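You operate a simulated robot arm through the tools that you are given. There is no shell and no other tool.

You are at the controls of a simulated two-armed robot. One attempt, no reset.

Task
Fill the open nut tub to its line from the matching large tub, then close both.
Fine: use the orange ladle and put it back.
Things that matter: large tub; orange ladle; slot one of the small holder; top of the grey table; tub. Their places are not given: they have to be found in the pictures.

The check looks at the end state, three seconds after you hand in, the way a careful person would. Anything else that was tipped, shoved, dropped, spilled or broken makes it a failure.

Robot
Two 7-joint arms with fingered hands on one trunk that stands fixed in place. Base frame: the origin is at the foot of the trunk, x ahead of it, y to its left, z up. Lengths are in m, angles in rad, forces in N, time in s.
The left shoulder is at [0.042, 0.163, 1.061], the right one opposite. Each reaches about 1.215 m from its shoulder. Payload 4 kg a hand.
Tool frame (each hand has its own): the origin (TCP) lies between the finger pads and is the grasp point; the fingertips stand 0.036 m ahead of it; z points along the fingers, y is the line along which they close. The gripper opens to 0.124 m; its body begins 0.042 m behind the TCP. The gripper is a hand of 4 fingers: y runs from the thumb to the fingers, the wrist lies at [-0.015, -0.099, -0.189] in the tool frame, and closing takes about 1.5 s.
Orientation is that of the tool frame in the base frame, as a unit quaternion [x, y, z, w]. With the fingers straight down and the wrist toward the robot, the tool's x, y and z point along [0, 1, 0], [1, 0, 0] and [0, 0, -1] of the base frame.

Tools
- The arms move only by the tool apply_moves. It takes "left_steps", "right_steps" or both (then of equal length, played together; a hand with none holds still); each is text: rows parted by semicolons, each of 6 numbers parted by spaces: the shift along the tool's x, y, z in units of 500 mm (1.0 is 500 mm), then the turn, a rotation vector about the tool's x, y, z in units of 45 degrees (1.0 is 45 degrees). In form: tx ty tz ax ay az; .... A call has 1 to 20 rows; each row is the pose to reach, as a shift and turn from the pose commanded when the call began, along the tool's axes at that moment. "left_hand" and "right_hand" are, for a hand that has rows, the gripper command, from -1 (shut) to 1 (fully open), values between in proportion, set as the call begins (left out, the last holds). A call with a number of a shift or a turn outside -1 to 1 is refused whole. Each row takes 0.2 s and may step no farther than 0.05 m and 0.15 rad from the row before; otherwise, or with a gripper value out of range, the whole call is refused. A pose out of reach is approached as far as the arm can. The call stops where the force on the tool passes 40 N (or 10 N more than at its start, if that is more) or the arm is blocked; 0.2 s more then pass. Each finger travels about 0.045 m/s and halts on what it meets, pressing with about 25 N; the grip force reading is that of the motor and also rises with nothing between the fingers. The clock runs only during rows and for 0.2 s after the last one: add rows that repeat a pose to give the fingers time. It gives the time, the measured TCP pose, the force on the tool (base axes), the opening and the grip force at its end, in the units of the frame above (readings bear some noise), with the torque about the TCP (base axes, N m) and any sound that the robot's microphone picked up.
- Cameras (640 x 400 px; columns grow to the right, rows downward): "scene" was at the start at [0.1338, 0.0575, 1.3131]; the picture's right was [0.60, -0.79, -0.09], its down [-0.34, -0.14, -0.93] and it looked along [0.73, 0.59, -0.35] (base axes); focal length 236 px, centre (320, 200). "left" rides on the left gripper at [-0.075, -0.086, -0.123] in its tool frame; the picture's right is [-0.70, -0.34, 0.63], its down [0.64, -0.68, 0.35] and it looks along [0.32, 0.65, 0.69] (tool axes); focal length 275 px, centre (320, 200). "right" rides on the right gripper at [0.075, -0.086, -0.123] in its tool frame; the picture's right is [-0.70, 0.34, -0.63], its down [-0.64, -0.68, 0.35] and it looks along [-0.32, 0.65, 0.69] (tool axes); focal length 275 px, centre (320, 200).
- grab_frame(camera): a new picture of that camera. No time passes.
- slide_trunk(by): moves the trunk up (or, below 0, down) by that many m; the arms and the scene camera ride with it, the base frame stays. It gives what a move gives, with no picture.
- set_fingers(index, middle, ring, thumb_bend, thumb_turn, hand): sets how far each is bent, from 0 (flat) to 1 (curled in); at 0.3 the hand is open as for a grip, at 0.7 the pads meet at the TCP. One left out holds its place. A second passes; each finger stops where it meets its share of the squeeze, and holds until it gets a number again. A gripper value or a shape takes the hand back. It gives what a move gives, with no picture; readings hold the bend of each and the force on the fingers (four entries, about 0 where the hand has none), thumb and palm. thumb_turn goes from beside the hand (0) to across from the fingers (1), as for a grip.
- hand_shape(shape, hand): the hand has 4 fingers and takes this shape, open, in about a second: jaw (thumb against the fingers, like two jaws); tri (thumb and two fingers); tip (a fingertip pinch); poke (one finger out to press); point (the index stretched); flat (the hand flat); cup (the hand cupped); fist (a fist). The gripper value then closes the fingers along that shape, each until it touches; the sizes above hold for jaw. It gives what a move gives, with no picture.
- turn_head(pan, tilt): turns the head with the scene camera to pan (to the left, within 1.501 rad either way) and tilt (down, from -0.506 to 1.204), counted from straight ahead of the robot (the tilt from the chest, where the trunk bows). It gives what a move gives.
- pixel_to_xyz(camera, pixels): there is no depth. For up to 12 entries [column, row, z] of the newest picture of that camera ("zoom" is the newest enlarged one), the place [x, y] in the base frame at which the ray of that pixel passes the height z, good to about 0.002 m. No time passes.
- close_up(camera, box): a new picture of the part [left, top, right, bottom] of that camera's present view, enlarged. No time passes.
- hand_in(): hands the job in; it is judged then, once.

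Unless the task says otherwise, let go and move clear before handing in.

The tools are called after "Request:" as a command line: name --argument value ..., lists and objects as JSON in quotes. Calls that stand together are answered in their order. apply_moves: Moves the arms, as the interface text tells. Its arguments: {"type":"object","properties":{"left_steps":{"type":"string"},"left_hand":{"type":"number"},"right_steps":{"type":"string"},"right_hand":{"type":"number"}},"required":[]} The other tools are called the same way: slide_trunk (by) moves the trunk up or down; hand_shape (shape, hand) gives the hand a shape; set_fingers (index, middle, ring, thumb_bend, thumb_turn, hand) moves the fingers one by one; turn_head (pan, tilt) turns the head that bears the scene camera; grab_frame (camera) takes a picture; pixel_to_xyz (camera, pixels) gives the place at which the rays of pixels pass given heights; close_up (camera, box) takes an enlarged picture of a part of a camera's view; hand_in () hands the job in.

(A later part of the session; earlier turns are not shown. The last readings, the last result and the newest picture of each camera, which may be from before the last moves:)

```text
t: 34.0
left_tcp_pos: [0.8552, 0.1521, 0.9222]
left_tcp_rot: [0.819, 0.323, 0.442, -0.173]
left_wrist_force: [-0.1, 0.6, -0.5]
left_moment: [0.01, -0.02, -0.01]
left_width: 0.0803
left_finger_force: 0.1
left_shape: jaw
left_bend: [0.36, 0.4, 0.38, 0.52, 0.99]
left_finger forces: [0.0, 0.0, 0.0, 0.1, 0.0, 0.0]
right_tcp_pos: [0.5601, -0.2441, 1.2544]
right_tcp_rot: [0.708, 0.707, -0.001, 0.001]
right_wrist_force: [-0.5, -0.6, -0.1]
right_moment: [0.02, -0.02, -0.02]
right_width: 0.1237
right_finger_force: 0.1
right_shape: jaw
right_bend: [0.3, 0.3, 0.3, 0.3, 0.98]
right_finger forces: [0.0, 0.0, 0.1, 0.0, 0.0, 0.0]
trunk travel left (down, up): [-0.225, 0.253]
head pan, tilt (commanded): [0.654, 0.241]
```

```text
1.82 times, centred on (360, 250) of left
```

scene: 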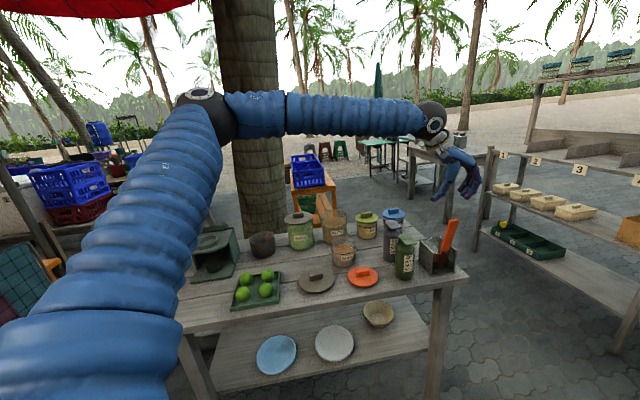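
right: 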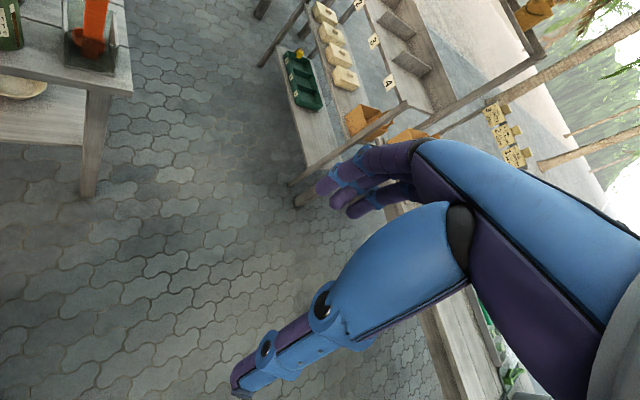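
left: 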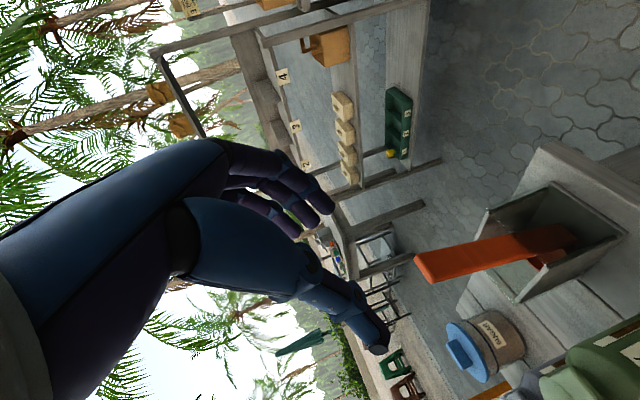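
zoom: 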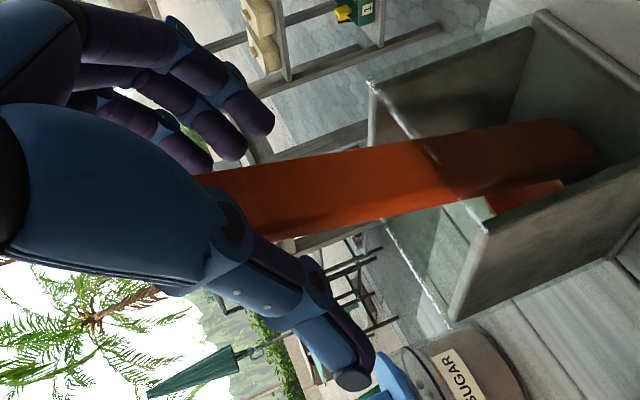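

The bar is well inside the hand. Closing the grip now.

Request:
apply_moves --left_steps "0 0 0 0 0 0; 0 0 0 0 0 0; 0 0 0 0 0 0; 0 0 0 0 0 0; 0 0 0 0 0 0; 0 0 0 0 0 0; 0 0 0 0 0 0" --left_hand -1

Request:
close_up --camera "left" --box '[220, 140, 500, 360]'

Request:
close_up --camera "scene" --box '[380, 170, 480, 290]'

```text
t: 35.6
left_tcp_pos: [0.8559, 0.1533, 0.9233]
left_tcp_rot: [0.819, 0.323, 0.442, -0.173]
left_wrist_force: [2.8, 4.2, 1.4]
left_moment: [0.09, -0.02, 0.14]
left_width: 0.0166
left_finger_force: 24.8
left_shape: jaw
left_bend: [0.55, 0.7, 0.7, 0.63, 1.0]
left_finger forces: [12.5, 7.5, 3.0, 0.0, 27.7, 0.0]
right_tcp_pos: [0.5618, -0.2435, 1.2544]
right_tcp_rot: [0.707, 0.707, 0.001, 0.0]
right_wrist_force: [-0.1, 0.6, 0.2]
right_moment: [-0.01, 0.02, 0.04]
right_width: 0.1238
right_finger_force: 0.2
right_shape: jaw
right_bend: [0.3, 0.3, 0.3, 0.3, 0.98]
right_finger forces: [0.0, 0.0, 0.0, 0.0, 0.0, 0.0]
trunk travel left (down, up): [-0.225, 0.253]
head pan, tilt (commanded): [0.654, 0.241]
```

```text
1.82 times, centred on (360, 250) of left
```

zoom: 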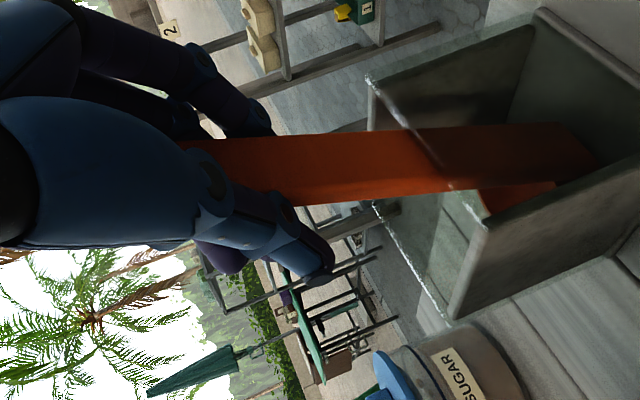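

```text
3.33 times, centred on (430, 230) of scene
```

zoom: 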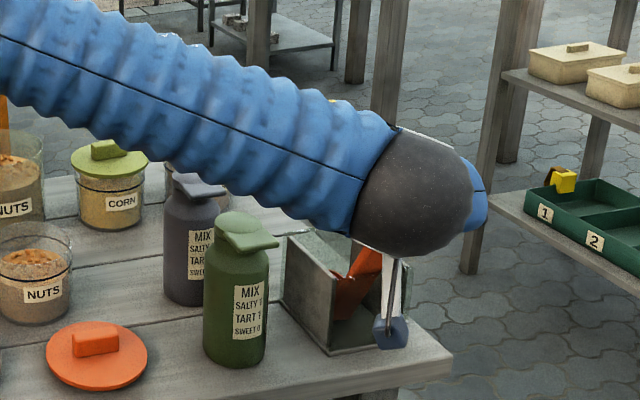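

All three fingers plus thumb now bear on the bar (12.5/7.5/3 vs 27.7 N). I lift straight up 3 cm slowly and check.

Request:
apply_moves --left_steps "0.0125 0 -0.0082 0 0 0; 0.025 0 -0.0165 0 0 0; 0.0376 0 -0.0247 0 0 0; 0.0502 0 -0.0329 0 0 0"

Request:
close_up --camera "left" --box '[220, 140, 500, 360]'

Request:
close_up --camera "scene" --box '[380, 170, 480, 290]'

```text
t: 36.6
left_tcp_pos: [0.8547, 0.1511, 0.9509]
left_tcp_rot: [0.819, 0.321, 0.443, -0.172]
left_wrist_force: [0.6, 1.4, -0.9]
left_moment: [0.04, 0.11, 0.07]
left_width: 0.0115
left_finger_force: 25.2
left_shape: jaw
left_bend: [0.57, 0.7, 0.7, 0.66, 1.0]
left_finger forces: [10.1, 4.3, 2.6, 0.0, 18.0, 0.1]
right_tcp_pos: [0.5604, -0.2443, 1.2531]
right_tcp_rot: [0.708, 0.706, -0.001, -0.001]
right_wrist_force: [-0.2, -0.6, 0.1]
right_moment: [0.02, 0.02, 0.0]
right_width: 0.1239
right_finger_force: 0.0
right_shape: jaw
right_bend: [0.3, 0.3, 0.3, 0.3, 0.98]
right_finger forces: [0.0, 0.0, 0.0, 0.0, 0.1, 0.0]
trunk travel left (down, up): [-0.225, 0.253]
head pan, tilt (commanded): [0.654, 0.241]
```

```text
1.82 times, centred on (360, 250) of left
```

zoom: 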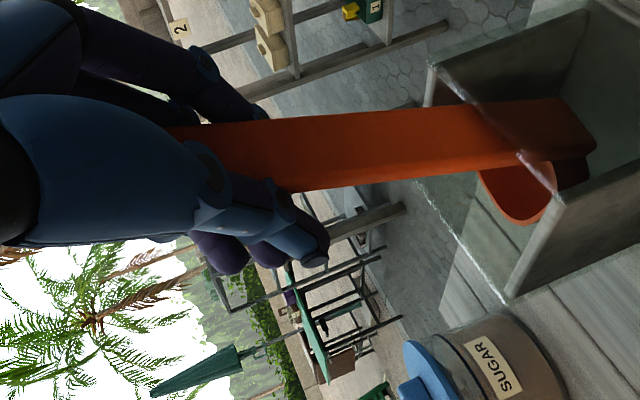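

```text
3.33 times, centred on (430, 230) of scene
```

zoom: 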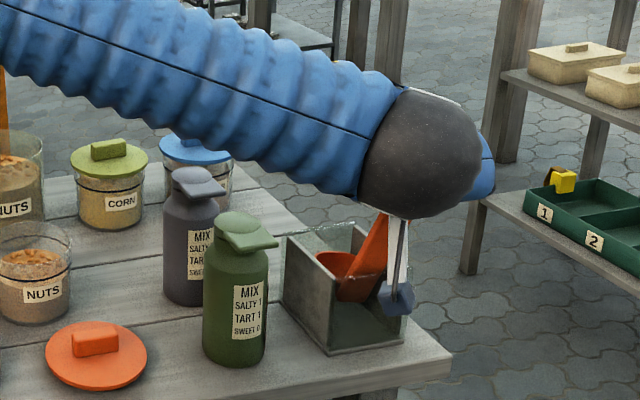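

The ladle is coming out of the box (cup visible rising behind the handle). I continue lifting 12 cm and simultaneously yaw the right hand so its camera can watch this area.

Request:
apply_moves --left_steps "0.025 0 -0.0165 0 0 0; 0.05 0 -0.033 0 0 0; 0.075 0 -0.0494 0 0 0; 0.1 0 -0.0659 0 0 0; 0.125 0 -0.0824 0 0 0; 0.15 0 -0.0988 0 0 0; 0.175 0 -0.1153 0 0 0; 0.2006 0 -0.1318 0 0 0" --right_steps "0 0 0 0 0 -0.119; 0 0 0 0 0 -0.238; 0 0 0 0 0 -0.356; 0 0 0 0 0 -0.475; 0 0 0 0 0 -0.594; 0 0 0 0 0 -0.713; 0 0 0 0 0 -0.831; 0 0 0 0 0 -0.95"

Request:
grab_frame --camera "left"

Request:
grab_frame --camera "right"

Request:
grab_frame --camera "scene"

```text
t: 38.4
left_tcp_pos: [0.8548, 0.1515, 1.0726]
left_tcp_rot: [0.819, 0.322, 0.442, -0.172]
left_wrist_force: [0.9, -0.5, 0.3]
left_moment: [0.0, -0.02, 0.02]
left_width: 0.0105
left_finger_force: 25.2
left_shape: jaw
left_bend: [0.58, 0.7, 0.7, 0.77, 1.0]
left_finger forces: [10.9, 4.2, 0.1, 0.0, 16.1, 0.0]
right_tcp_pos: [0.5632, -0.246, 1.254]
right_tcp_rot: [0.4, 0.916, 0.0, -0.001]
right_wrist_force: [0.3, 0.5, -0.1]
right_moment: [-0.01, 0.03, 0.03]
right_width: 0.1235
right_finger_force: 0.0
right_shape: jaw
right_bend: [0.3, 0.3, 0.3, 0.3, 0.98]
right_finger forces: [0.1, 0.1, 0.0, 0.1, 0.0, 0.0]
trunk travel left (down, up): [-0.225, 0.253]
head pan, tilt (commanded): [0.654, 0.241]
```

```text
taken
```

left: 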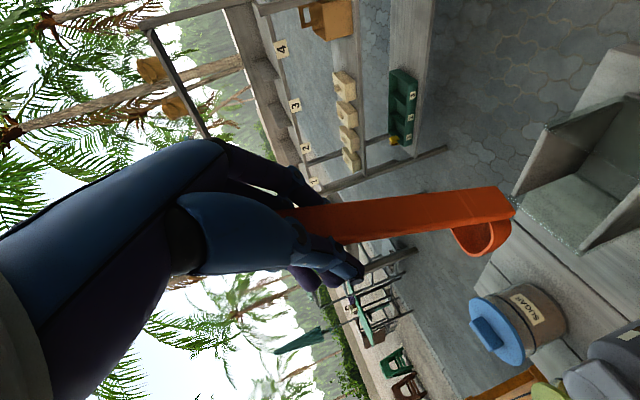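

```text
taken
```

right: 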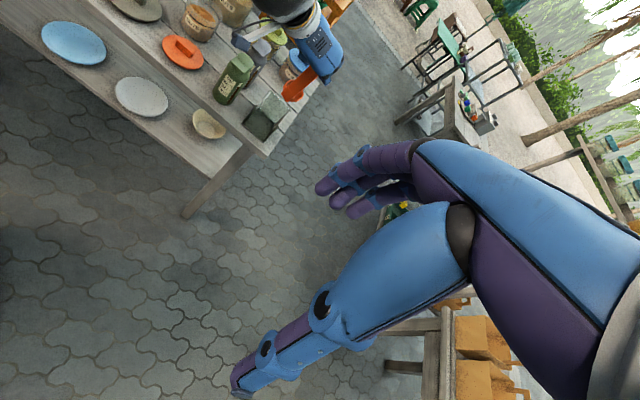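

```text
taken
```

scene: 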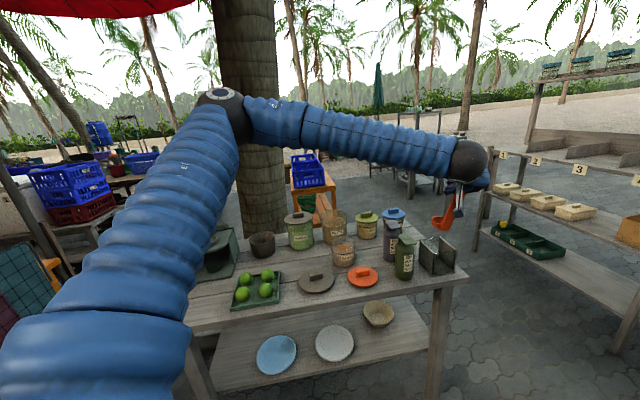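

The ladle is out of the holder and everything else stands untouched. I zoom in to determine the ladle's present orientation in the hand.

Request:
close_up --camera "left" --box '[270, 160, 540, 300]'

Request:
close_up --camera "scene" --box '[415, 150, 495, 240]'

Request:
close_up --camera "right" --box '[230, 10, 370, 130]'

```text
2.37 times, centred on (405, 230) of left
```

zoom: 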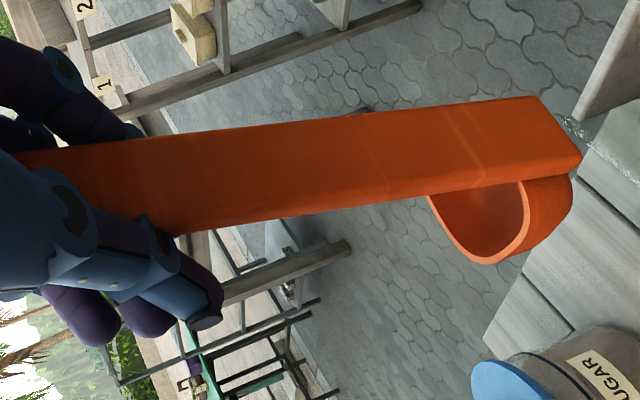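

```text
4.44 times, centred on (455, 195) of scene
```

zoom: 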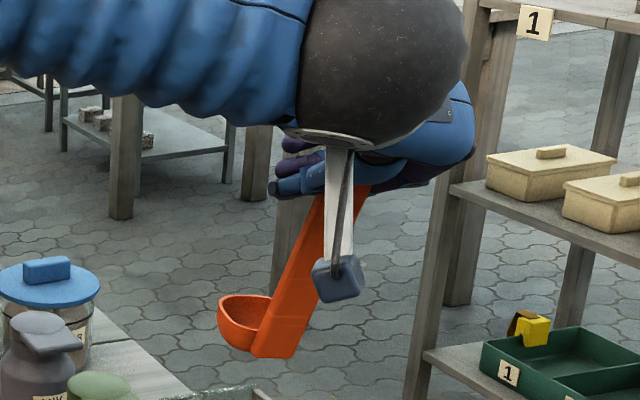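

```text
3.33 times, centred on (300, 70) of right
```

zoom: 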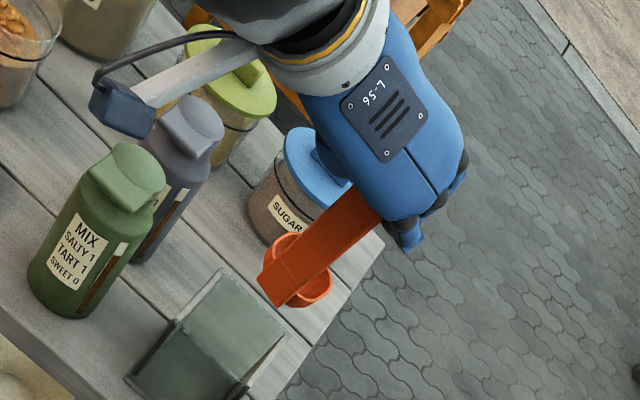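

The ladle keeps roughly its attitude (handle bottom leaning away, cup beyond the handle and open upward). I triangulate the handle's lower end for its exact direction.

Request:
pixel_to_xyz --camera "scene" --pixels '[[444.3, 228.8, 0.85], [444.3, 228.8, 0.95], [432, 219.5, 0.9], [432, 219.5, 1.0]]'

Request:
pixel_to_xyz --camera "left" --pixels '[[506, 204.7, 0.9], [506, 204.7, 0.95], [470, 256, 0.95], [470, 256, 1.0]]'

Request:
pixel_to_xyz --camera "right" --pixels '[[286, 77, 0.9], [286, 77, 0.95], [315, 54, 1.05], [315, 54, 1.1]]'

```text
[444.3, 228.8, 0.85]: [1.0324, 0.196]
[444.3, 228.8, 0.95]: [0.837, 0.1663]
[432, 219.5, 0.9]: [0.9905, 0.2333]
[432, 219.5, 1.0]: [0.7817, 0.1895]
```

```text
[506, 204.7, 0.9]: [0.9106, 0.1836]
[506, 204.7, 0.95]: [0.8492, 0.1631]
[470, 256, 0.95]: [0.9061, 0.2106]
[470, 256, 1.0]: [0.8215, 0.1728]
```

```text
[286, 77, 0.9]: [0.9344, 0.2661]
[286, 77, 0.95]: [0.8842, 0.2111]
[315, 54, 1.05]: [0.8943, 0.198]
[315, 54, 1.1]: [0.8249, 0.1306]
```

The handle's lower end is at tool (−0.104,−0.004,0.097): the ladle leans only ≈10° now. I raise it, carry it over to above the large NUTS tub, and level it on the way.

Request:
apply_moves --left_steps "0.073 0 -0.048 0 0 0; 0.146 0 -0.096 0 0 0; 0.1797 -0.0613 -0.0451 -0.002 -0.0217 -0.003; 0.2134 -0.1226 0.0058 -0.004 -0.0434 -0.006; 0.2471 -0.1839 0.0567 -0.006 -0.0651 -0.009; 0.2808 -0.2452 0.1076 -0.008 -0.0868 -0.012; 0.3145 -0.3065 0.1585 -0.01 -0.1085 -0.015; 0.3482 -0.3678 0.2094 -0.012 -0.1302 -0.018; 0.3819 -0.4291 0.2603 -0.014 -0.1519 -0.021; 0.4156 -0.4904 0.3112 -0.016 -0.1736 -0.024; 0.4493 -0.5517 0.3621 -0.018 -0.1953 -0.027; 0.483 -0.613 0.413 -0.02 -0.217 -0.031"

Request:
grab_frame --camera "left"

Request:
grab_frame --camera "scene"

Request:
grab_frame --camera "right"

```text
t: 41.0
left_tcp_pos: [0.8706, 0.5857, 1.1574]
left_tcp_rot: [0.851, 0.342, 0.376, -0.132]
left_wrist_force: [0.2, 1.0, -1.4]
left_moment: [-0.01, 0.0, 0.0]
left_width: 0.0103
left_finger_force: 25.1
left_shape: jaw
left_bend: [0.58, 0.7, 0.7, 0.77, 1.0]
left_finger forces: [10.9, 4.3, 0.2, 0.1, 16.2, 0.0]
right_tcp_pos: [0.5615, -0.2433, 1.2523]
right_tcp_rot: [0.401, 0.916, 0.0, -0.001]
right_wrist_force: [-0.9, -0.4, -0.5]
right_moment: [-0.02, 0.0, -0.04]
right_width: 0.1237
right_finger_force: 0.1
right_shape: jaw
right_bend: [0.3, 0.3, 0.3, 0.3, 0.98]
right_finger forces: [0.0, 0.0, 0.0, 0.0, 0.0, 0.0]
trunk travel left (down, up): [-0.225, 0.253]
head pan, tilt (commanded): [0.654, 0.241]
```

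```text
taken
```

left: 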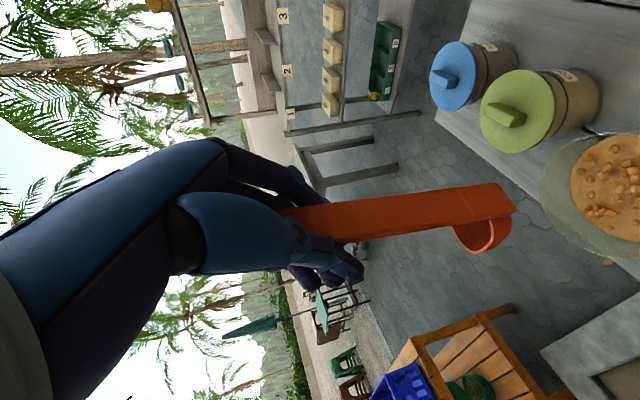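

```text
taken
```

scene: 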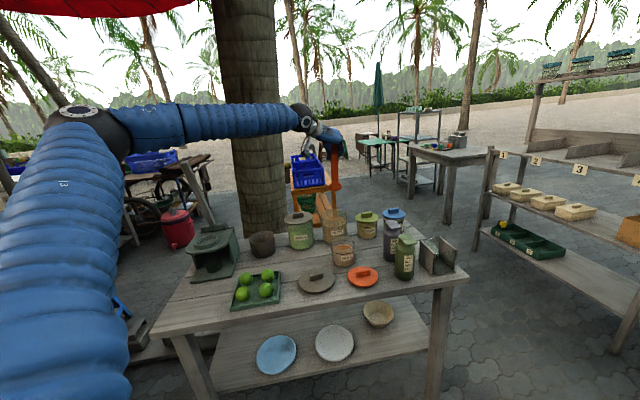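

```text
taken
```

right: 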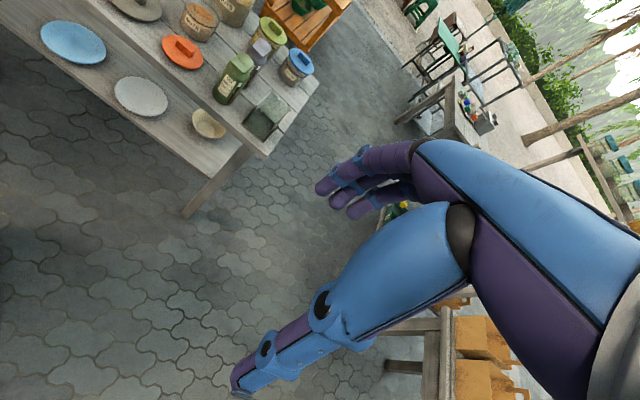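

The ladle is above the large NUTS tub. I zoom in from scene and left to check alignment and level.

Request:
close_up --camera "scene" --box '[295, 110, 375, 250]'

Request:
close_up --camera "left" --box '[400, 100, 640, 300]'

```text
2.86 times, centred on (335, 180) of scene
```

zoom: 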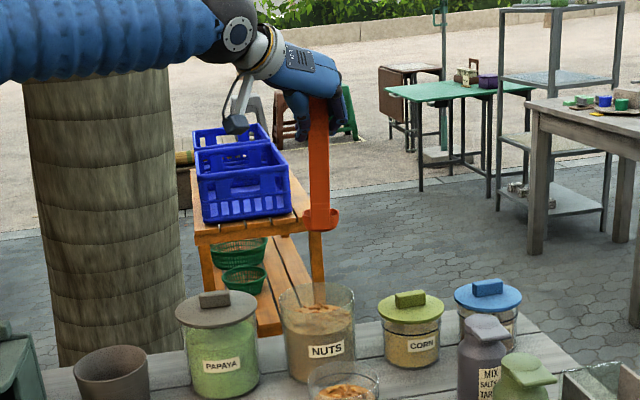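

```text
2.00 times, centred on (520, 200) of left
```

zoom: 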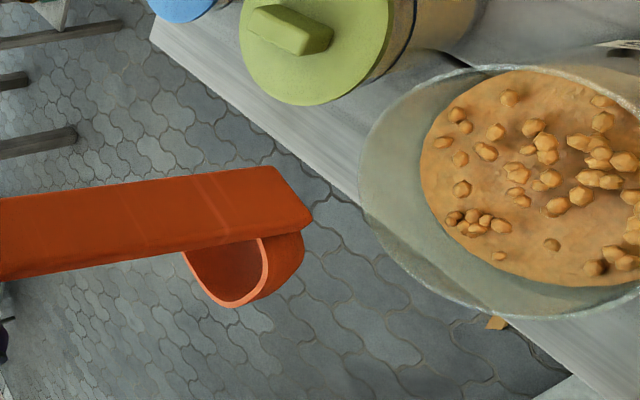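

Request:
close_up --camera "scene" --box '[320, 135, 350, 200]'

Request:
close_up --camera "scene" --box '[310, 195, 360, 245]'

```text
6.15 times, centred on (335, 168) of scene
```

zoom: 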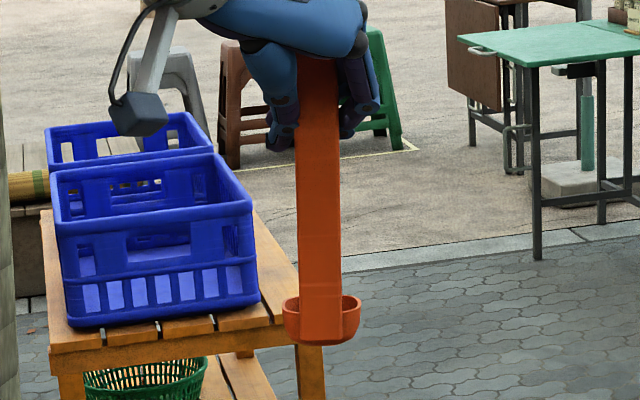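

```text
8.00 times, centred on (335, 220) of scene
```

zoom: 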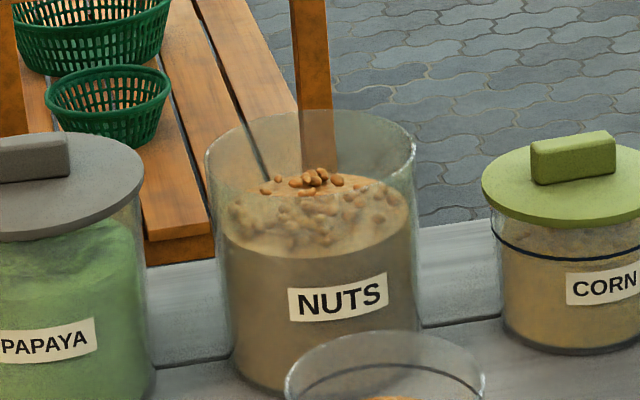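

The cup hangs level (rim from y≈300 to 295) and the nut surface in the large tub is about 4 cm below its rim (z≈0.845). I check the tub's centre from the scene zoom.

Request:
pixel_to_xyz --camera "zoom" --pixels '[[311, 148, 0.885], [207, 150, 0.885], [416, 148, 0.885], [311, 108, 0.885], [311, 195, 0.885], [318, 178, 0.845], [318, 258, 0.845], [225, 215, 0.845], [410, 215, 0.845]]'

Request:
pixel_to_xyz --camera "scene" --pixels '[[335, 190.5, 1.01], [335, 190.5, 1.05]]'

```text
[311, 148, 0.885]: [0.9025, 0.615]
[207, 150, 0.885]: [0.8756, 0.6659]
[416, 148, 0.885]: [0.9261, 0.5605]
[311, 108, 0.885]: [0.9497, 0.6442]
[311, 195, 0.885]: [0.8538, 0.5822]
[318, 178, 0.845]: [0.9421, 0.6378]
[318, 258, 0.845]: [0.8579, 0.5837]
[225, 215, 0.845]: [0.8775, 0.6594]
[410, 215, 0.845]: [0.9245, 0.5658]
```

```text
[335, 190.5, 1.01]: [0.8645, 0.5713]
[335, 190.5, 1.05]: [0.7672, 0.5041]
```

The tub centre is ≈(0.897,0.609) and the cup centre ≈(0.895,0.608), so it's aligned. I descend until the cup is just above the nuts (inside the tub mouth).

Request:
apply_moves --left_steps "-0.0382 -0.0017 0.0357 0 0 0; -0.0764 -0.0035 0.0714 0 0 0; -0.1146 -0.0052 0.107 0 0 0; -0.1528 -0.0069 0.1427 0 0 0; -0.191 -0.0087 0.1784 0 0 0; -0.2292 -0.0104 0.2141 0 0 0"

Request:
close_up --camera "scene" --box '[300, 160, 370, 250]'

Request:
grab_frame --camera "left"

```text
t: 42.4
left_tcp_pos: [0.8706, 0.5841, 1.0023]
left_tcp_rot: [0.851, 0.342, 0.375, -0.132]
left_wrist_force: [-0.2, 0.1, -0.9]
left_moment: [0.03, 0.01, -0.01]
left_width: 0.01
left_finger_force: 25.5
left_shape: jaw
left_bend: [0.58, 0.7, 0.7, 0.77, 1.0]
left_finger forces: [10.9, 4.4, 0.2, 0.0, 16.1, 0.0]
right_tcp_pos: [0.561, -0.2443, 1.2519]
right_tcp_rot: [0.401, 0.916, 0.0, 0.0]
right_wrist_force: [-0.1, 0.7, 0.1]
right_moment: [0.04, 0.01, 0.02]
right_width: 0.1232
right_finger_force: 0.0
right_shape: jaw
right_bend: [0.3, 0.3, 0.3, 0.3, 0.98]
right_finger forces: [0.0, 0.0, 0.0, 0.1, 0.0, 0.0]
trunk travel left (down, up): [-0.225, 0.253]
head pan, tilt (commanded): [0.654, 0.241]
```

```text
4.44 times, centred on (335, 205) of scene
```

zoom: 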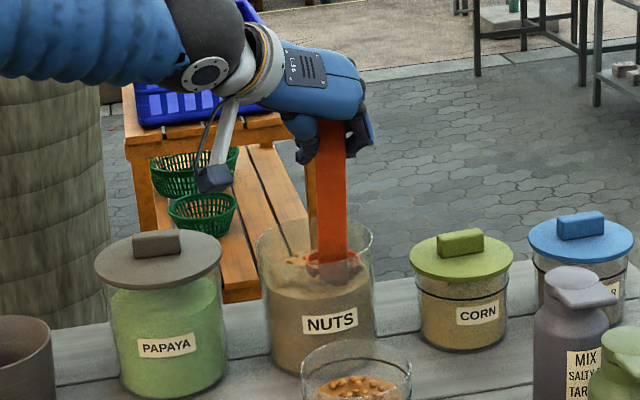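

```text
taken
```

left: 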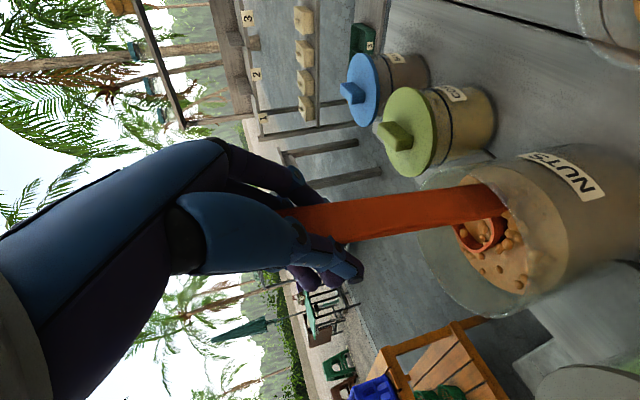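

Request:
close_up --camera "left" --box '[410, 150, 590, 310]'

Request:
close_up --camera "scene" --box '[315, 195, 355, 245]'

```text
2.50 times, centred on (500, 230) of left
```

zoom: 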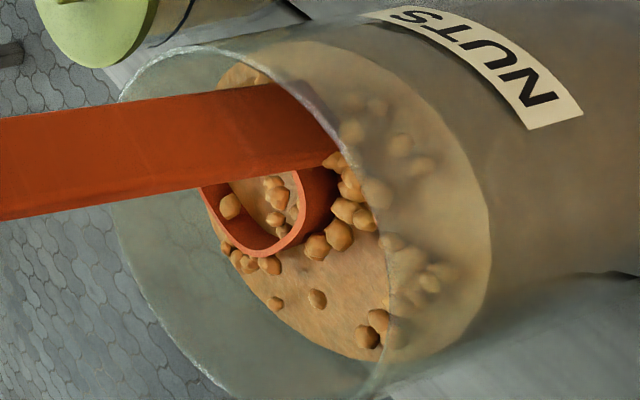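

```text
8.00 times, centred on (335, 220) of scene
```

zoom: 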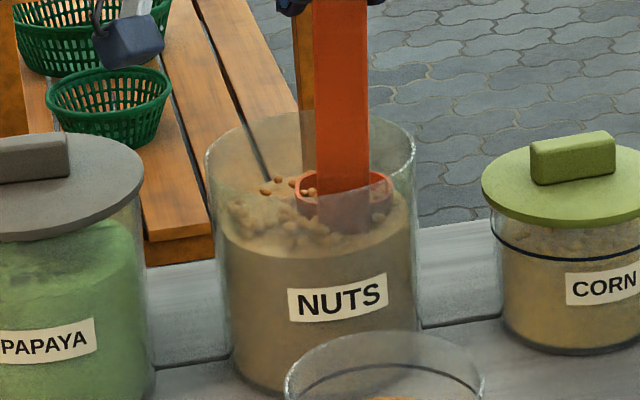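

The cup is already entering the nuts with almost no resistance. I push down another 3.5 cm slowly, watching the force.

Request:
apply_moves --left_steps "-0.0128 -0.0006 0.0119 0 0 0; -0.0256 -0.0012 0.0239 0 0 0; -0.0383 -0.0017 0.0358 0 0 0; -0.0511 -0.0023 0.0477 0 0 0; -0.0511 -0.0023 0.0477 0 0 0"

Request:
close_up --camera "left" --box '[410, 150, 590, 310]'

Request:
close_up --camera "scene" --box '[315, 195, 355, 245]'

```text
t: 43.6
left_tcp_pos: [0.8702, 0.5842, 0.9674]
left_tcp_rot: [0.851, 0.342, 0.375, -0.132]
left_wrist_force: [-0.4, -0.3, -1.0]
left_moment: [-0.05, 0.01, -0.03]
left_width: 0.0101
left_finger_force: 25.2
left_shape: jaw
left_bend: [0.58, 0.7, 0.7, 0.77, 1.0]
left_finger forces: [10.8, 4.3, 0.3, 0.0, 16.1, 0.0]
right_tcp_pos: [0.561, -0.2442, 1.2523]
right_tcp_rot: [0.402, 0.916, 0.0, 0.0]
right_wrist_force: [0.2, 1.4, -0.2]
right_moment: [0.03, -0.01, 0.02]
right_width: 0.1236
right_finger_force: 0.1
right_shape: jaw
right_bend: [0.3, 0.3, 0.3, 0.3, 0.98]
right_finger forces: [0.0, 0.0, 0.0, 0.0, 0.0, 0.1]
trunk travel left (down, up): [-0.225, 0.253]
head pan, tilt (commanded): [0.654, 0.241]
```

```text
2.50 times, centred on (500, 230) of left
```

zoom: 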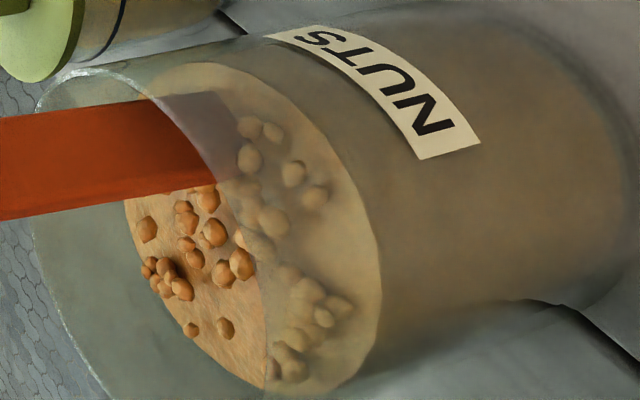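

```text
8.00 times, centred on (335, 220) of scene
```

zoom: 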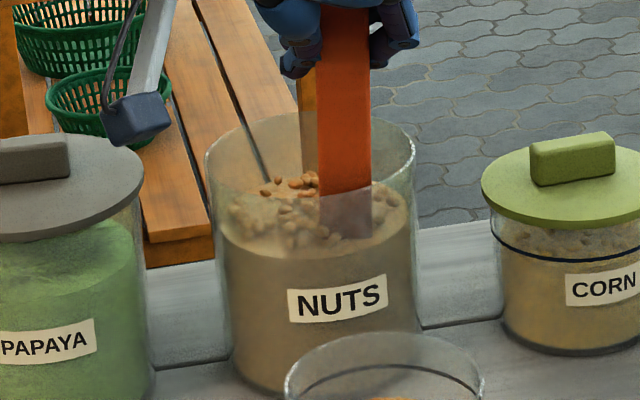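

The cup is fully submerged below the nut surface with no resistance (bulk). I lift it back up slowly to see whether it filled.

Request:
apply_moves --left_steps "0.0219 0.001 -0.0205 0 0 0; 0.0438 0.002 -0.0409 0 0 0; 0.0657 0.003 -0.0614 0 0 0; 0.0876 0.004 -0.0818 0 0 0; 0.1095 0.005 -0.1023 0 0 0; 0.1314 0.006 -0.1228 0 0 0; 0.1314 0.006 -0.1228 0 0 0"

Request:
close_up --camera "left" --box '[410, 150, 590, 310]'

Request:
close_up --camera "scene" --box '[315, 185, 355, 245]'

```text
t: 45.2
left_tcp_pos: [0.8704, 0.5842, 1.0575]
left_tcp_rot: [0.851, 0.342, 0.376, -0.132]
left_wrist_force: [0.0, 0.4, -0.3]
left_moment: [-0.03, 0.01, -0.01]
left_width: 0.0101
left_finger_force: 24.4
left_shape: jaw
left_bend: [0.58, 0.7, 0.7, 0.77, 1.0]
left_finger forces: [10.8, 4.3, 0.1, 0.1, 16.0, 0.0]
right_tcp_pos: [0.5625, -0.2442, 1.2542]
right_tcp_rot: [0.401, 0.916, 0.0, 0.0]
right_wrist_force: [-1.0, -0.4, 0.8]
right_moment: [0.01, -0.03, 0.0]
right_width: 0.1236
right_finger_force: 0.1
right_shape: jaw
right_bend: [0.3, 0.3, 0.3, 0.3, 0.98]
right_finger forces: [0.0, 0.0, 0.0, 0.0, 0.0, 0.0]
trunk travel left (down, up): [-0.225, 0.253]
head pan, tilt (commanded): [0.654, 0.241]
```

```text
2.50 times, centred on (500, 230) of left
```

zoom: 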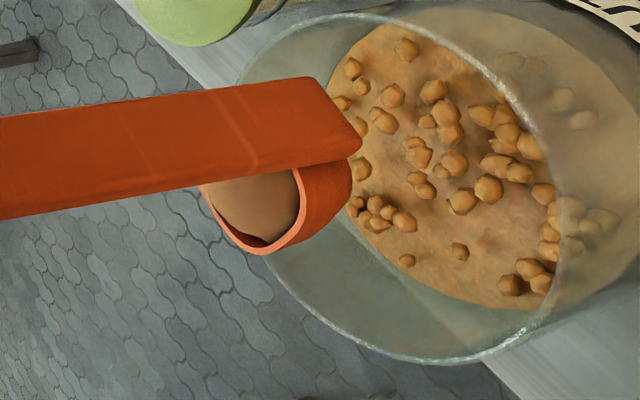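

```text
6.67 times, centred on (335, 215) of scene
```

zoom: 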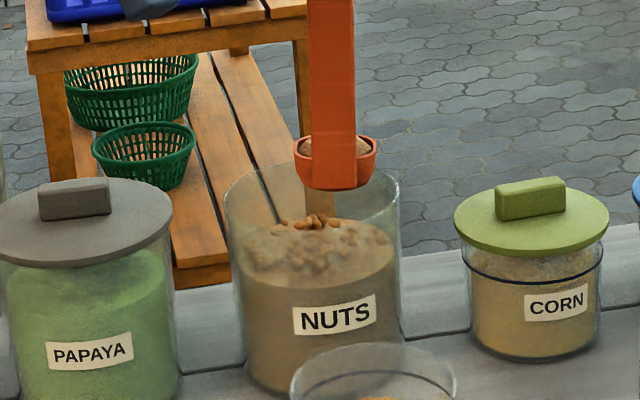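

The cup came up heaped with nuts. Before carrying it, I verify the small tub's rim position from the scene.

Request:
close_up --camera "scene" --box '[320, 228, 366, 274]'

```text
8.70 times, centred on (343, 251) of scene
```

zoom: 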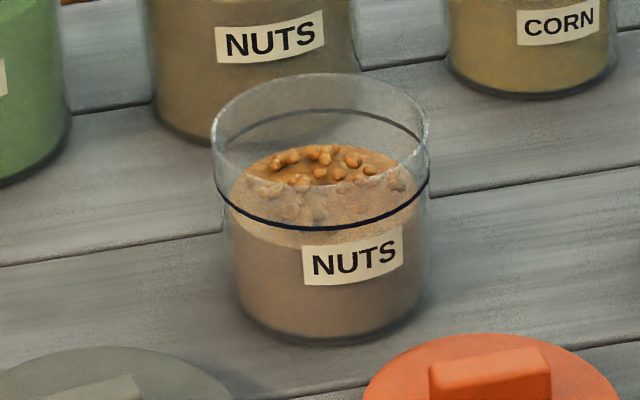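

Request:
pixel_to_xyz --camera "zoom" --pixels '[[212, 128, 0.85], [430, 128, 0.85], [322, 72, 0.85], [322, 185, 0.85], [322, 341, 0.76], [217, 185, 0.83], [428, 181, 0.83], [322, 108, 0.83], [322, 230, 0.83], [322, 147, 0.815], [322, 247, 0.815]]'

```text
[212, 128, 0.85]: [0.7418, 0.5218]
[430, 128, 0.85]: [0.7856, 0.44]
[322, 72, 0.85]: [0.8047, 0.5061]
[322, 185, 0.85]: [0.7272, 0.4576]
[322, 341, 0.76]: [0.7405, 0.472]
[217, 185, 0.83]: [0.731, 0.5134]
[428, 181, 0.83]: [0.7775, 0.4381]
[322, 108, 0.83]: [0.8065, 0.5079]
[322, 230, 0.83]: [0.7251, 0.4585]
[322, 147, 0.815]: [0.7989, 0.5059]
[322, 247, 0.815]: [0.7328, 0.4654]
```

The small tub's rim centre is ≈(0.7645,0.4815) at z≈0.85; its level is ≈12 mm below the line. I carry the filled ladle level to above it, yawing +47° on the way so the pour swings with the hand toward the table's front.

Request:
apply_moves --left_steps "0.0219 0.001 -0.0205 0 0 0; 0.0438 0.002 -0.0409 0 0 0; 0.0179 0.008 -0.0684 0.0847 0.0038 -0.0791; -0.0081 0.014 -0.0959 0.1693 0.0076 -0.1582; -0.034 0.0201 -0.1233 0.254 0.0113 -0.2373; -0.0599 0.0261 -0.1508 0.3387 0.0151 -0.3164; -0.0859 0.0321 -0.1783 0.4233 0.0189 -0.3956; -0.1118 0.0381 -0.2058 0.508 0.0227 -0.4747; -0.1377 0.0441 -0.2333 0.5927 0.0264 -0.5538; -0.1637 0.0502 -0.2607 0.6773 0.0302 -0.6329; -0.1896 0.0562 -0.2882 0.762 0.034 -0.712; -0.1896 0.0562 -0.2882 0.762 0.034 -0.712"

Request:
grab_frame --camera "left"

Request:
grab_frame --camera "scene"

Request:
grab_frame --camera "right"

```text
t: 47.8
left_tcp_pos: [0.7644, 0.4479, 1.0884]
left_tcp_rot: [0.643, 0.653, 0.292, -0.272]
left_wrist_force: [0.3, 0.4, -0.4]
left_moment: [0.0, -0.01, 0.0]
left_width: 0.01
left_finger_force: 24.9
left_shape: jaw
left_bend: [0.58, 0.7, 0.7, 0.77, 1.0]
left_finger forces: [10.8, 4.2, 0.3, 0.0, 16.1, 0.0]
right_tcp_pos: [0.5625, -0.2431, 1.254]
right_tcp_rot: [0.402, 0.916, 0.0, 0.0]
right_wrist_force: [0.7, 0.4, 0.5]
right_moment: [0.02, 0.01, -0.02]
right_width: 0.1237
right_finger_force: 0.0
right_shape: jaw
right_bend: [0.3, 0.3, 0.3, 0.3, 0.98]
right_finger forces: [0.1, 0.1, 0.0, 0.1, 0.0, 0.0]
trunk travel left (down, up): [-0.225, 0.253]
head pan, tilt (commanded): [0.654, 0.241]
```

```text
taken
```

left: 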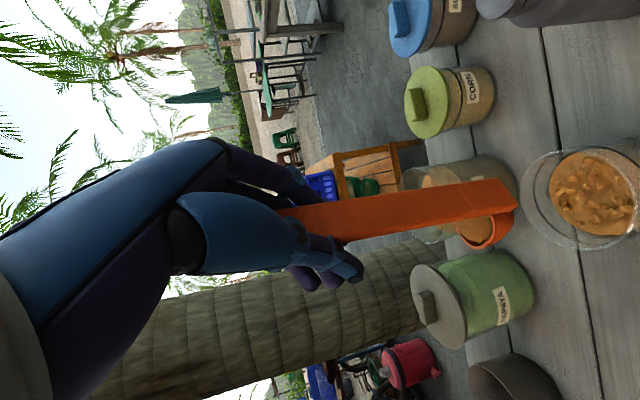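

```text
taken
```

scene: 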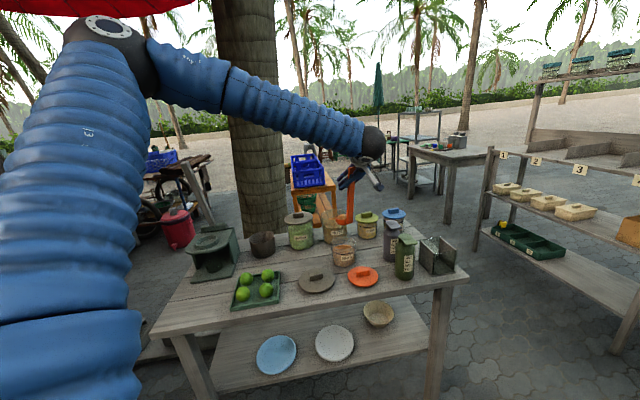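

```text
taken
```

right: 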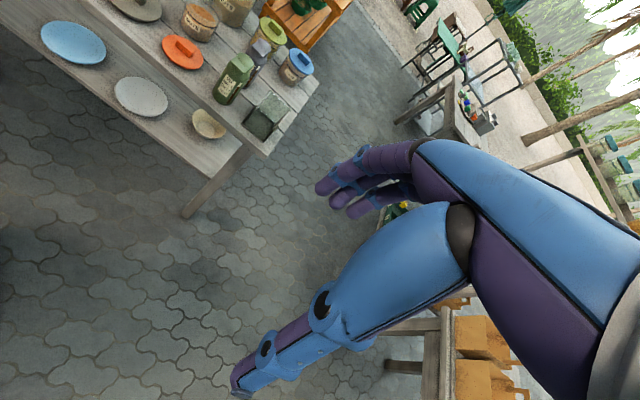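

The ladle has reached above the small tub at ψ≈0. I zoom to check level and alignment.

Request:
close_up --camera "scene" --box '[310, 150, 390, 280]'

Request:
close_up --camera "left" --box '[420, 130, 640, 290]'

```text
3.08 times, centred on (350, 215) of scene
```

zoom: 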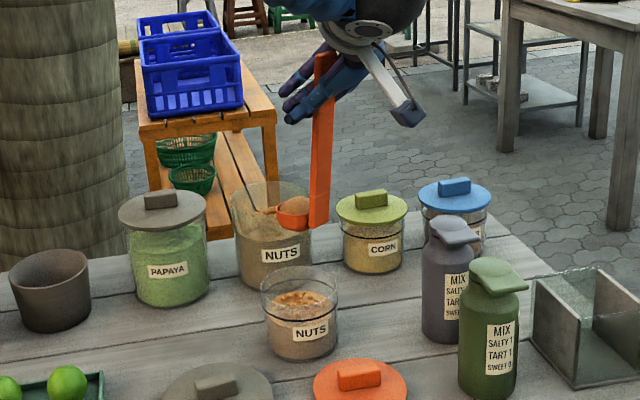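

```text
2.50 times, centred on (530, 210) of left
```

zoom: 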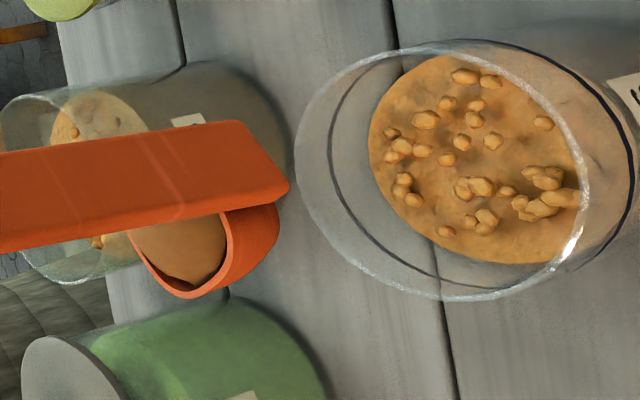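

Request:
pixel_to_xyz --camera "scene" --pixels '[[341.3, 216.5, 0.978], [341.3, 219, 0.965], [349.5, 222, 0.95]]'

Request:
pixel_to_xyz --camera "left" --pixels '[[474, 229, 0.978], [509, 204, 0.947]]'

```text
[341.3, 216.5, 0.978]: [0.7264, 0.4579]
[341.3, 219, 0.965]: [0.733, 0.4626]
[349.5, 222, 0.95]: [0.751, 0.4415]
```

```text
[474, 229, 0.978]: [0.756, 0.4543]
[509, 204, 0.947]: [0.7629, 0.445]
```

Both views put the cup centre at ≈(0.765,0.480) over the tub, with its rim ≈12.5 cm below the TCP. I lower a little and start tilting gradually to 36° about the cup, keeping the rim centred over the tub.

Request:
apply_moves --left_steps "-0.0329 -0.0014 0.0306 0 0 0; -0.0694 -0.003 0.0646 0 0 0; -0.0688 -0.0252 0.0642 -0.0908 -0.0004 -0.0975; -0.0684 -0.047 0.0638 -0.1816 -0.0008 -0.195; -0.0754 -0.0686 0.07 -0.2724 -0.0012 -0.2924; -0.082 -0.0892 0.0764 -0.3632 -0.0016 -0.3898; -0.0816 -0.1086 0.076 -0.454 -0.002 -0.4873; -0.0884 -0.131 0.0824 -0.5448 -0.0024 -0.5848"

Request:
close_up --camera "scene" --box '[310, 170, 390, 280]'

Request:
grab_frame --camera "left"

```text
t: 49.6
left_tcp_pos: [0.7014, 0.4494, 1.0242]
left_tcp_rot: [0.522, 0.705, 0.476, -0.056]
left_wrist_force: [-0.5, 0.2, -1.6]
left_moment: [0.0, -0.01, 0.0]
left_width: 0.01
left_finger_force: 24.8
left_shape: jaw
left_bend: [0.58, 0.7, 0.7, 0.77, 1.0]
left_finger forces: [10.4, 4.4, 0.4, 0.0, 16.3, 0.0]
right_tcp_pos: [0.5612, -0.2435, 1.2528]
right_tcp_rot: [0.401, 0.916, 0.0, 0.0]
right_wrist_force: [0.6, -0.2, 0.1]
right_moment: [-0.03, -0.01, 0.04]
right_width: 0.1238
right_finger_force: 0.1
right_shape: jaw
right_bend: [0.3, 0.3, 0.3, 0.3, 0.98]
right_finger forces: [0.1, 0.0, 0.1, 0.0, 0.0, 0.2]
trunk travel left (down, up): [-0.225, 0.253]
head pan, tilt (commanded): [0.654, 0.241]
```

```text
3.64 times, centred on (350, 225) of scene
```

zoom: 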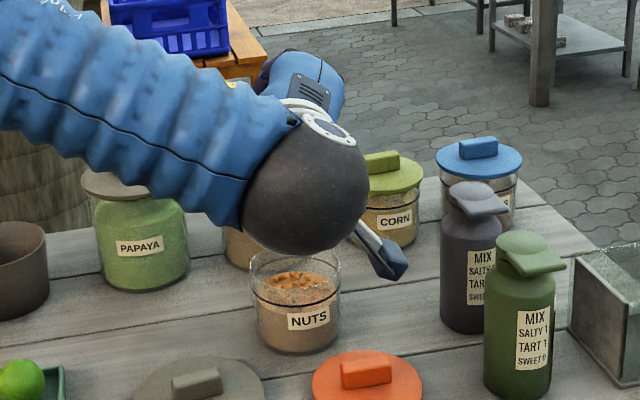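

```text
taken
```

left: 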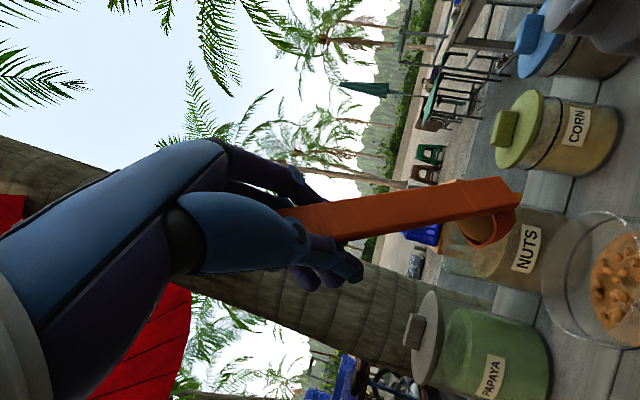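

At 36° tilt the nuts still stay in the cup (left view, cup at (490,225)). I zoom to see the cup relative to the tub before tilting further.

Request:
close_up --camera "left" --box '[440, 150, 640, 350]'

Request:
close_up --camera "scene" --box '[320, 220, 366, 274]'

```text
2.00 times, centred on (540, 250) of left
```

zoom: 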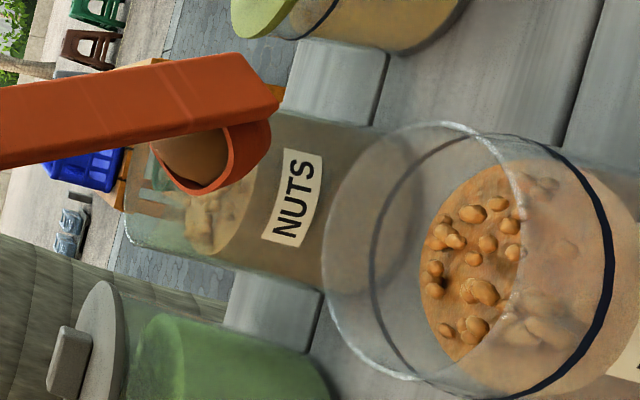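

```text
7.41 times, centred on (343, 247) of scene
```

zoom: 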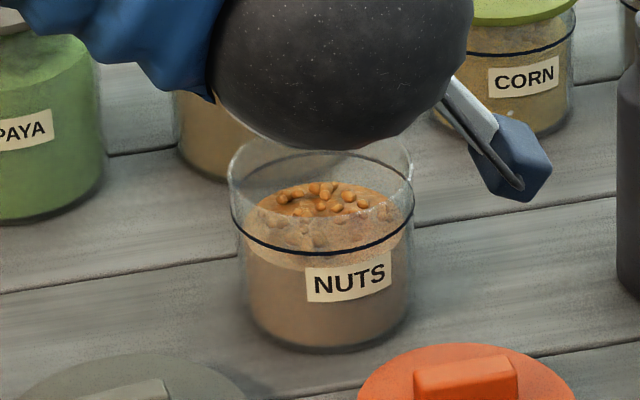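

The nuts still hold at 36°, and the cup computes to (0.781,0.482,0.915), right over the tub. I continue tilting to 66°.

Request:
apply_moves --left_steps "0.0032 -0.0222 -0.003 -0.0908 -0.0004 -0.0975; 0.0002 -0.049 0 -0.1816 -0.0008 -0.195; -0.0042 -0.0742 0.004 -0.2724 -0.0012 -0.2924; -0.0092 -0.098 0.0088 -0.3632 -0.0016 -0.3898; -0.0154 -0.1194 0.0146 -0.454 -0.002 -0.4873"

Request:
close_up --camera "left" --box '[440, 150, 640, 350]'

Request:
close_up --camera "scene" --box '[310, 200, 390, 280]'

```text
t: 50.8
left_tcp_pos: [0.661, 0.4482, 0.981]
left_tcp_rot: [0.382, 0.696, 0.594, 0.129]
left_wrist_force: [1.0, -0.5, 0.2]
left_moment: [-0.04, 0.07, -0.01]
left_width: 0.0097
left_finger_force: 24.7
left_shape: jaw
left_bend: [0.58, 0.7, 0.7, 0.77, 1.0]
left_finger forces: [10.4, 4.4, 0.5, 0.0, 16.7, 0.1]
right_tcp_pos: [0.5625, -0.2427, 1.2534]
right_tcp_rot: [0.401, 0.916, 0.001, 0.0]
right_wrist_force: [-0.3, -0.2, -0.7]
right_moment: [-0.01, -0.02, 0.03]
right_width: 0.1239
right_finger_force: 0.1
right_shape: jaw
right_bend: [0.3, 0.3, 0.3, 0.3, 0.98]
right_finger forces: [0.0, 0.0, 0.0, 0.0, 0.0, 0.0]
trunk travel left (down, up): [-0.225, 0.253]
head pan, tilt (commanded): [0.654, 0.241]
```

```text
2.00 times, centred on (540, 250) of left
```

zoom: 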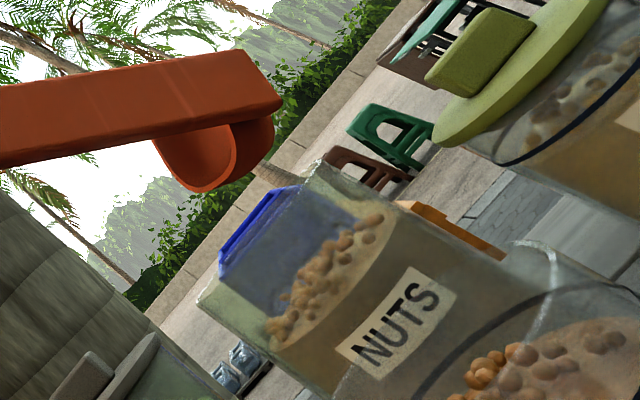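

```text
5.00 times, centred on (350, 240) of scene
```

zoom: 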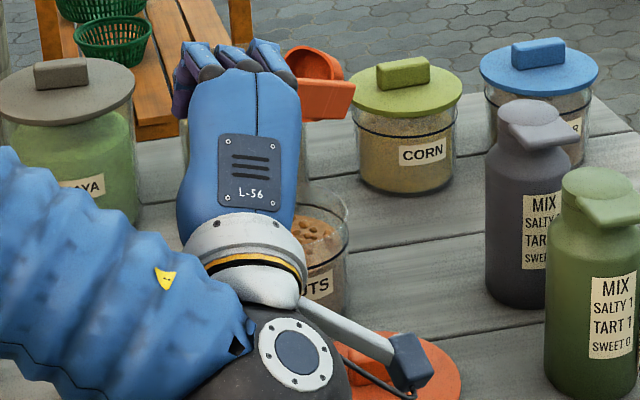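

The cup is now empty — it poured. I check the small tub's level and for any spill as far as visible.

Request:
close_up --camera "scene" --box '[325, 225, 371, 275]'

Request:
grab_frame --camera "left"

Request:
close_up --camera "right" --box '[130, 0, 250, 80]'

```text
8.00 times, centred on (348, 250) of scene
```

zoom: 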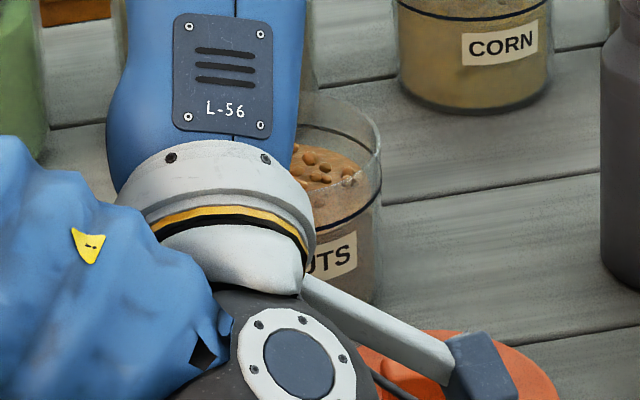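

```text
taken
```

left: 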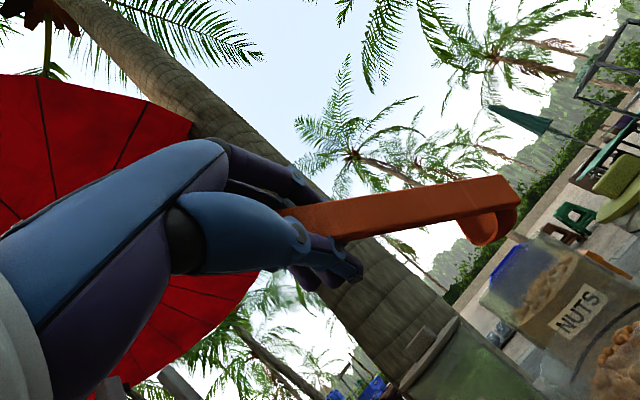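

```text
5.00 times, centred on (190, 40) of right
```

zoom: 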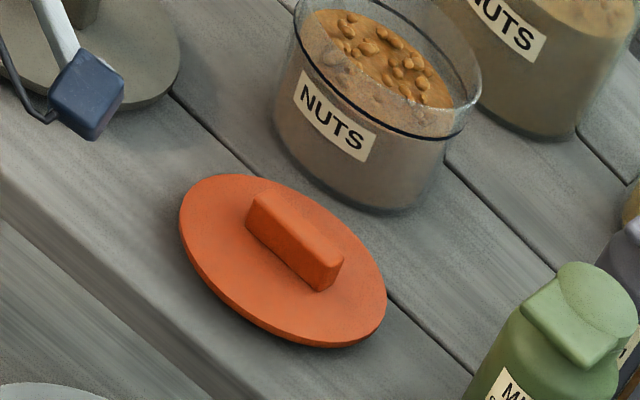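

The right camera sees the small tub well, with no spill around it. I zoom on it to judge the level against the line.

Request:
close_up --camera "right" --box '[176, 0, 228, 44]'

```text
9.09 times, centred on (202, 22) of right
```

zoom: 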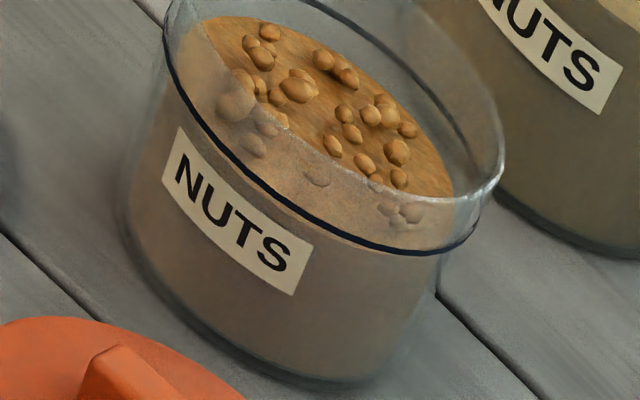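

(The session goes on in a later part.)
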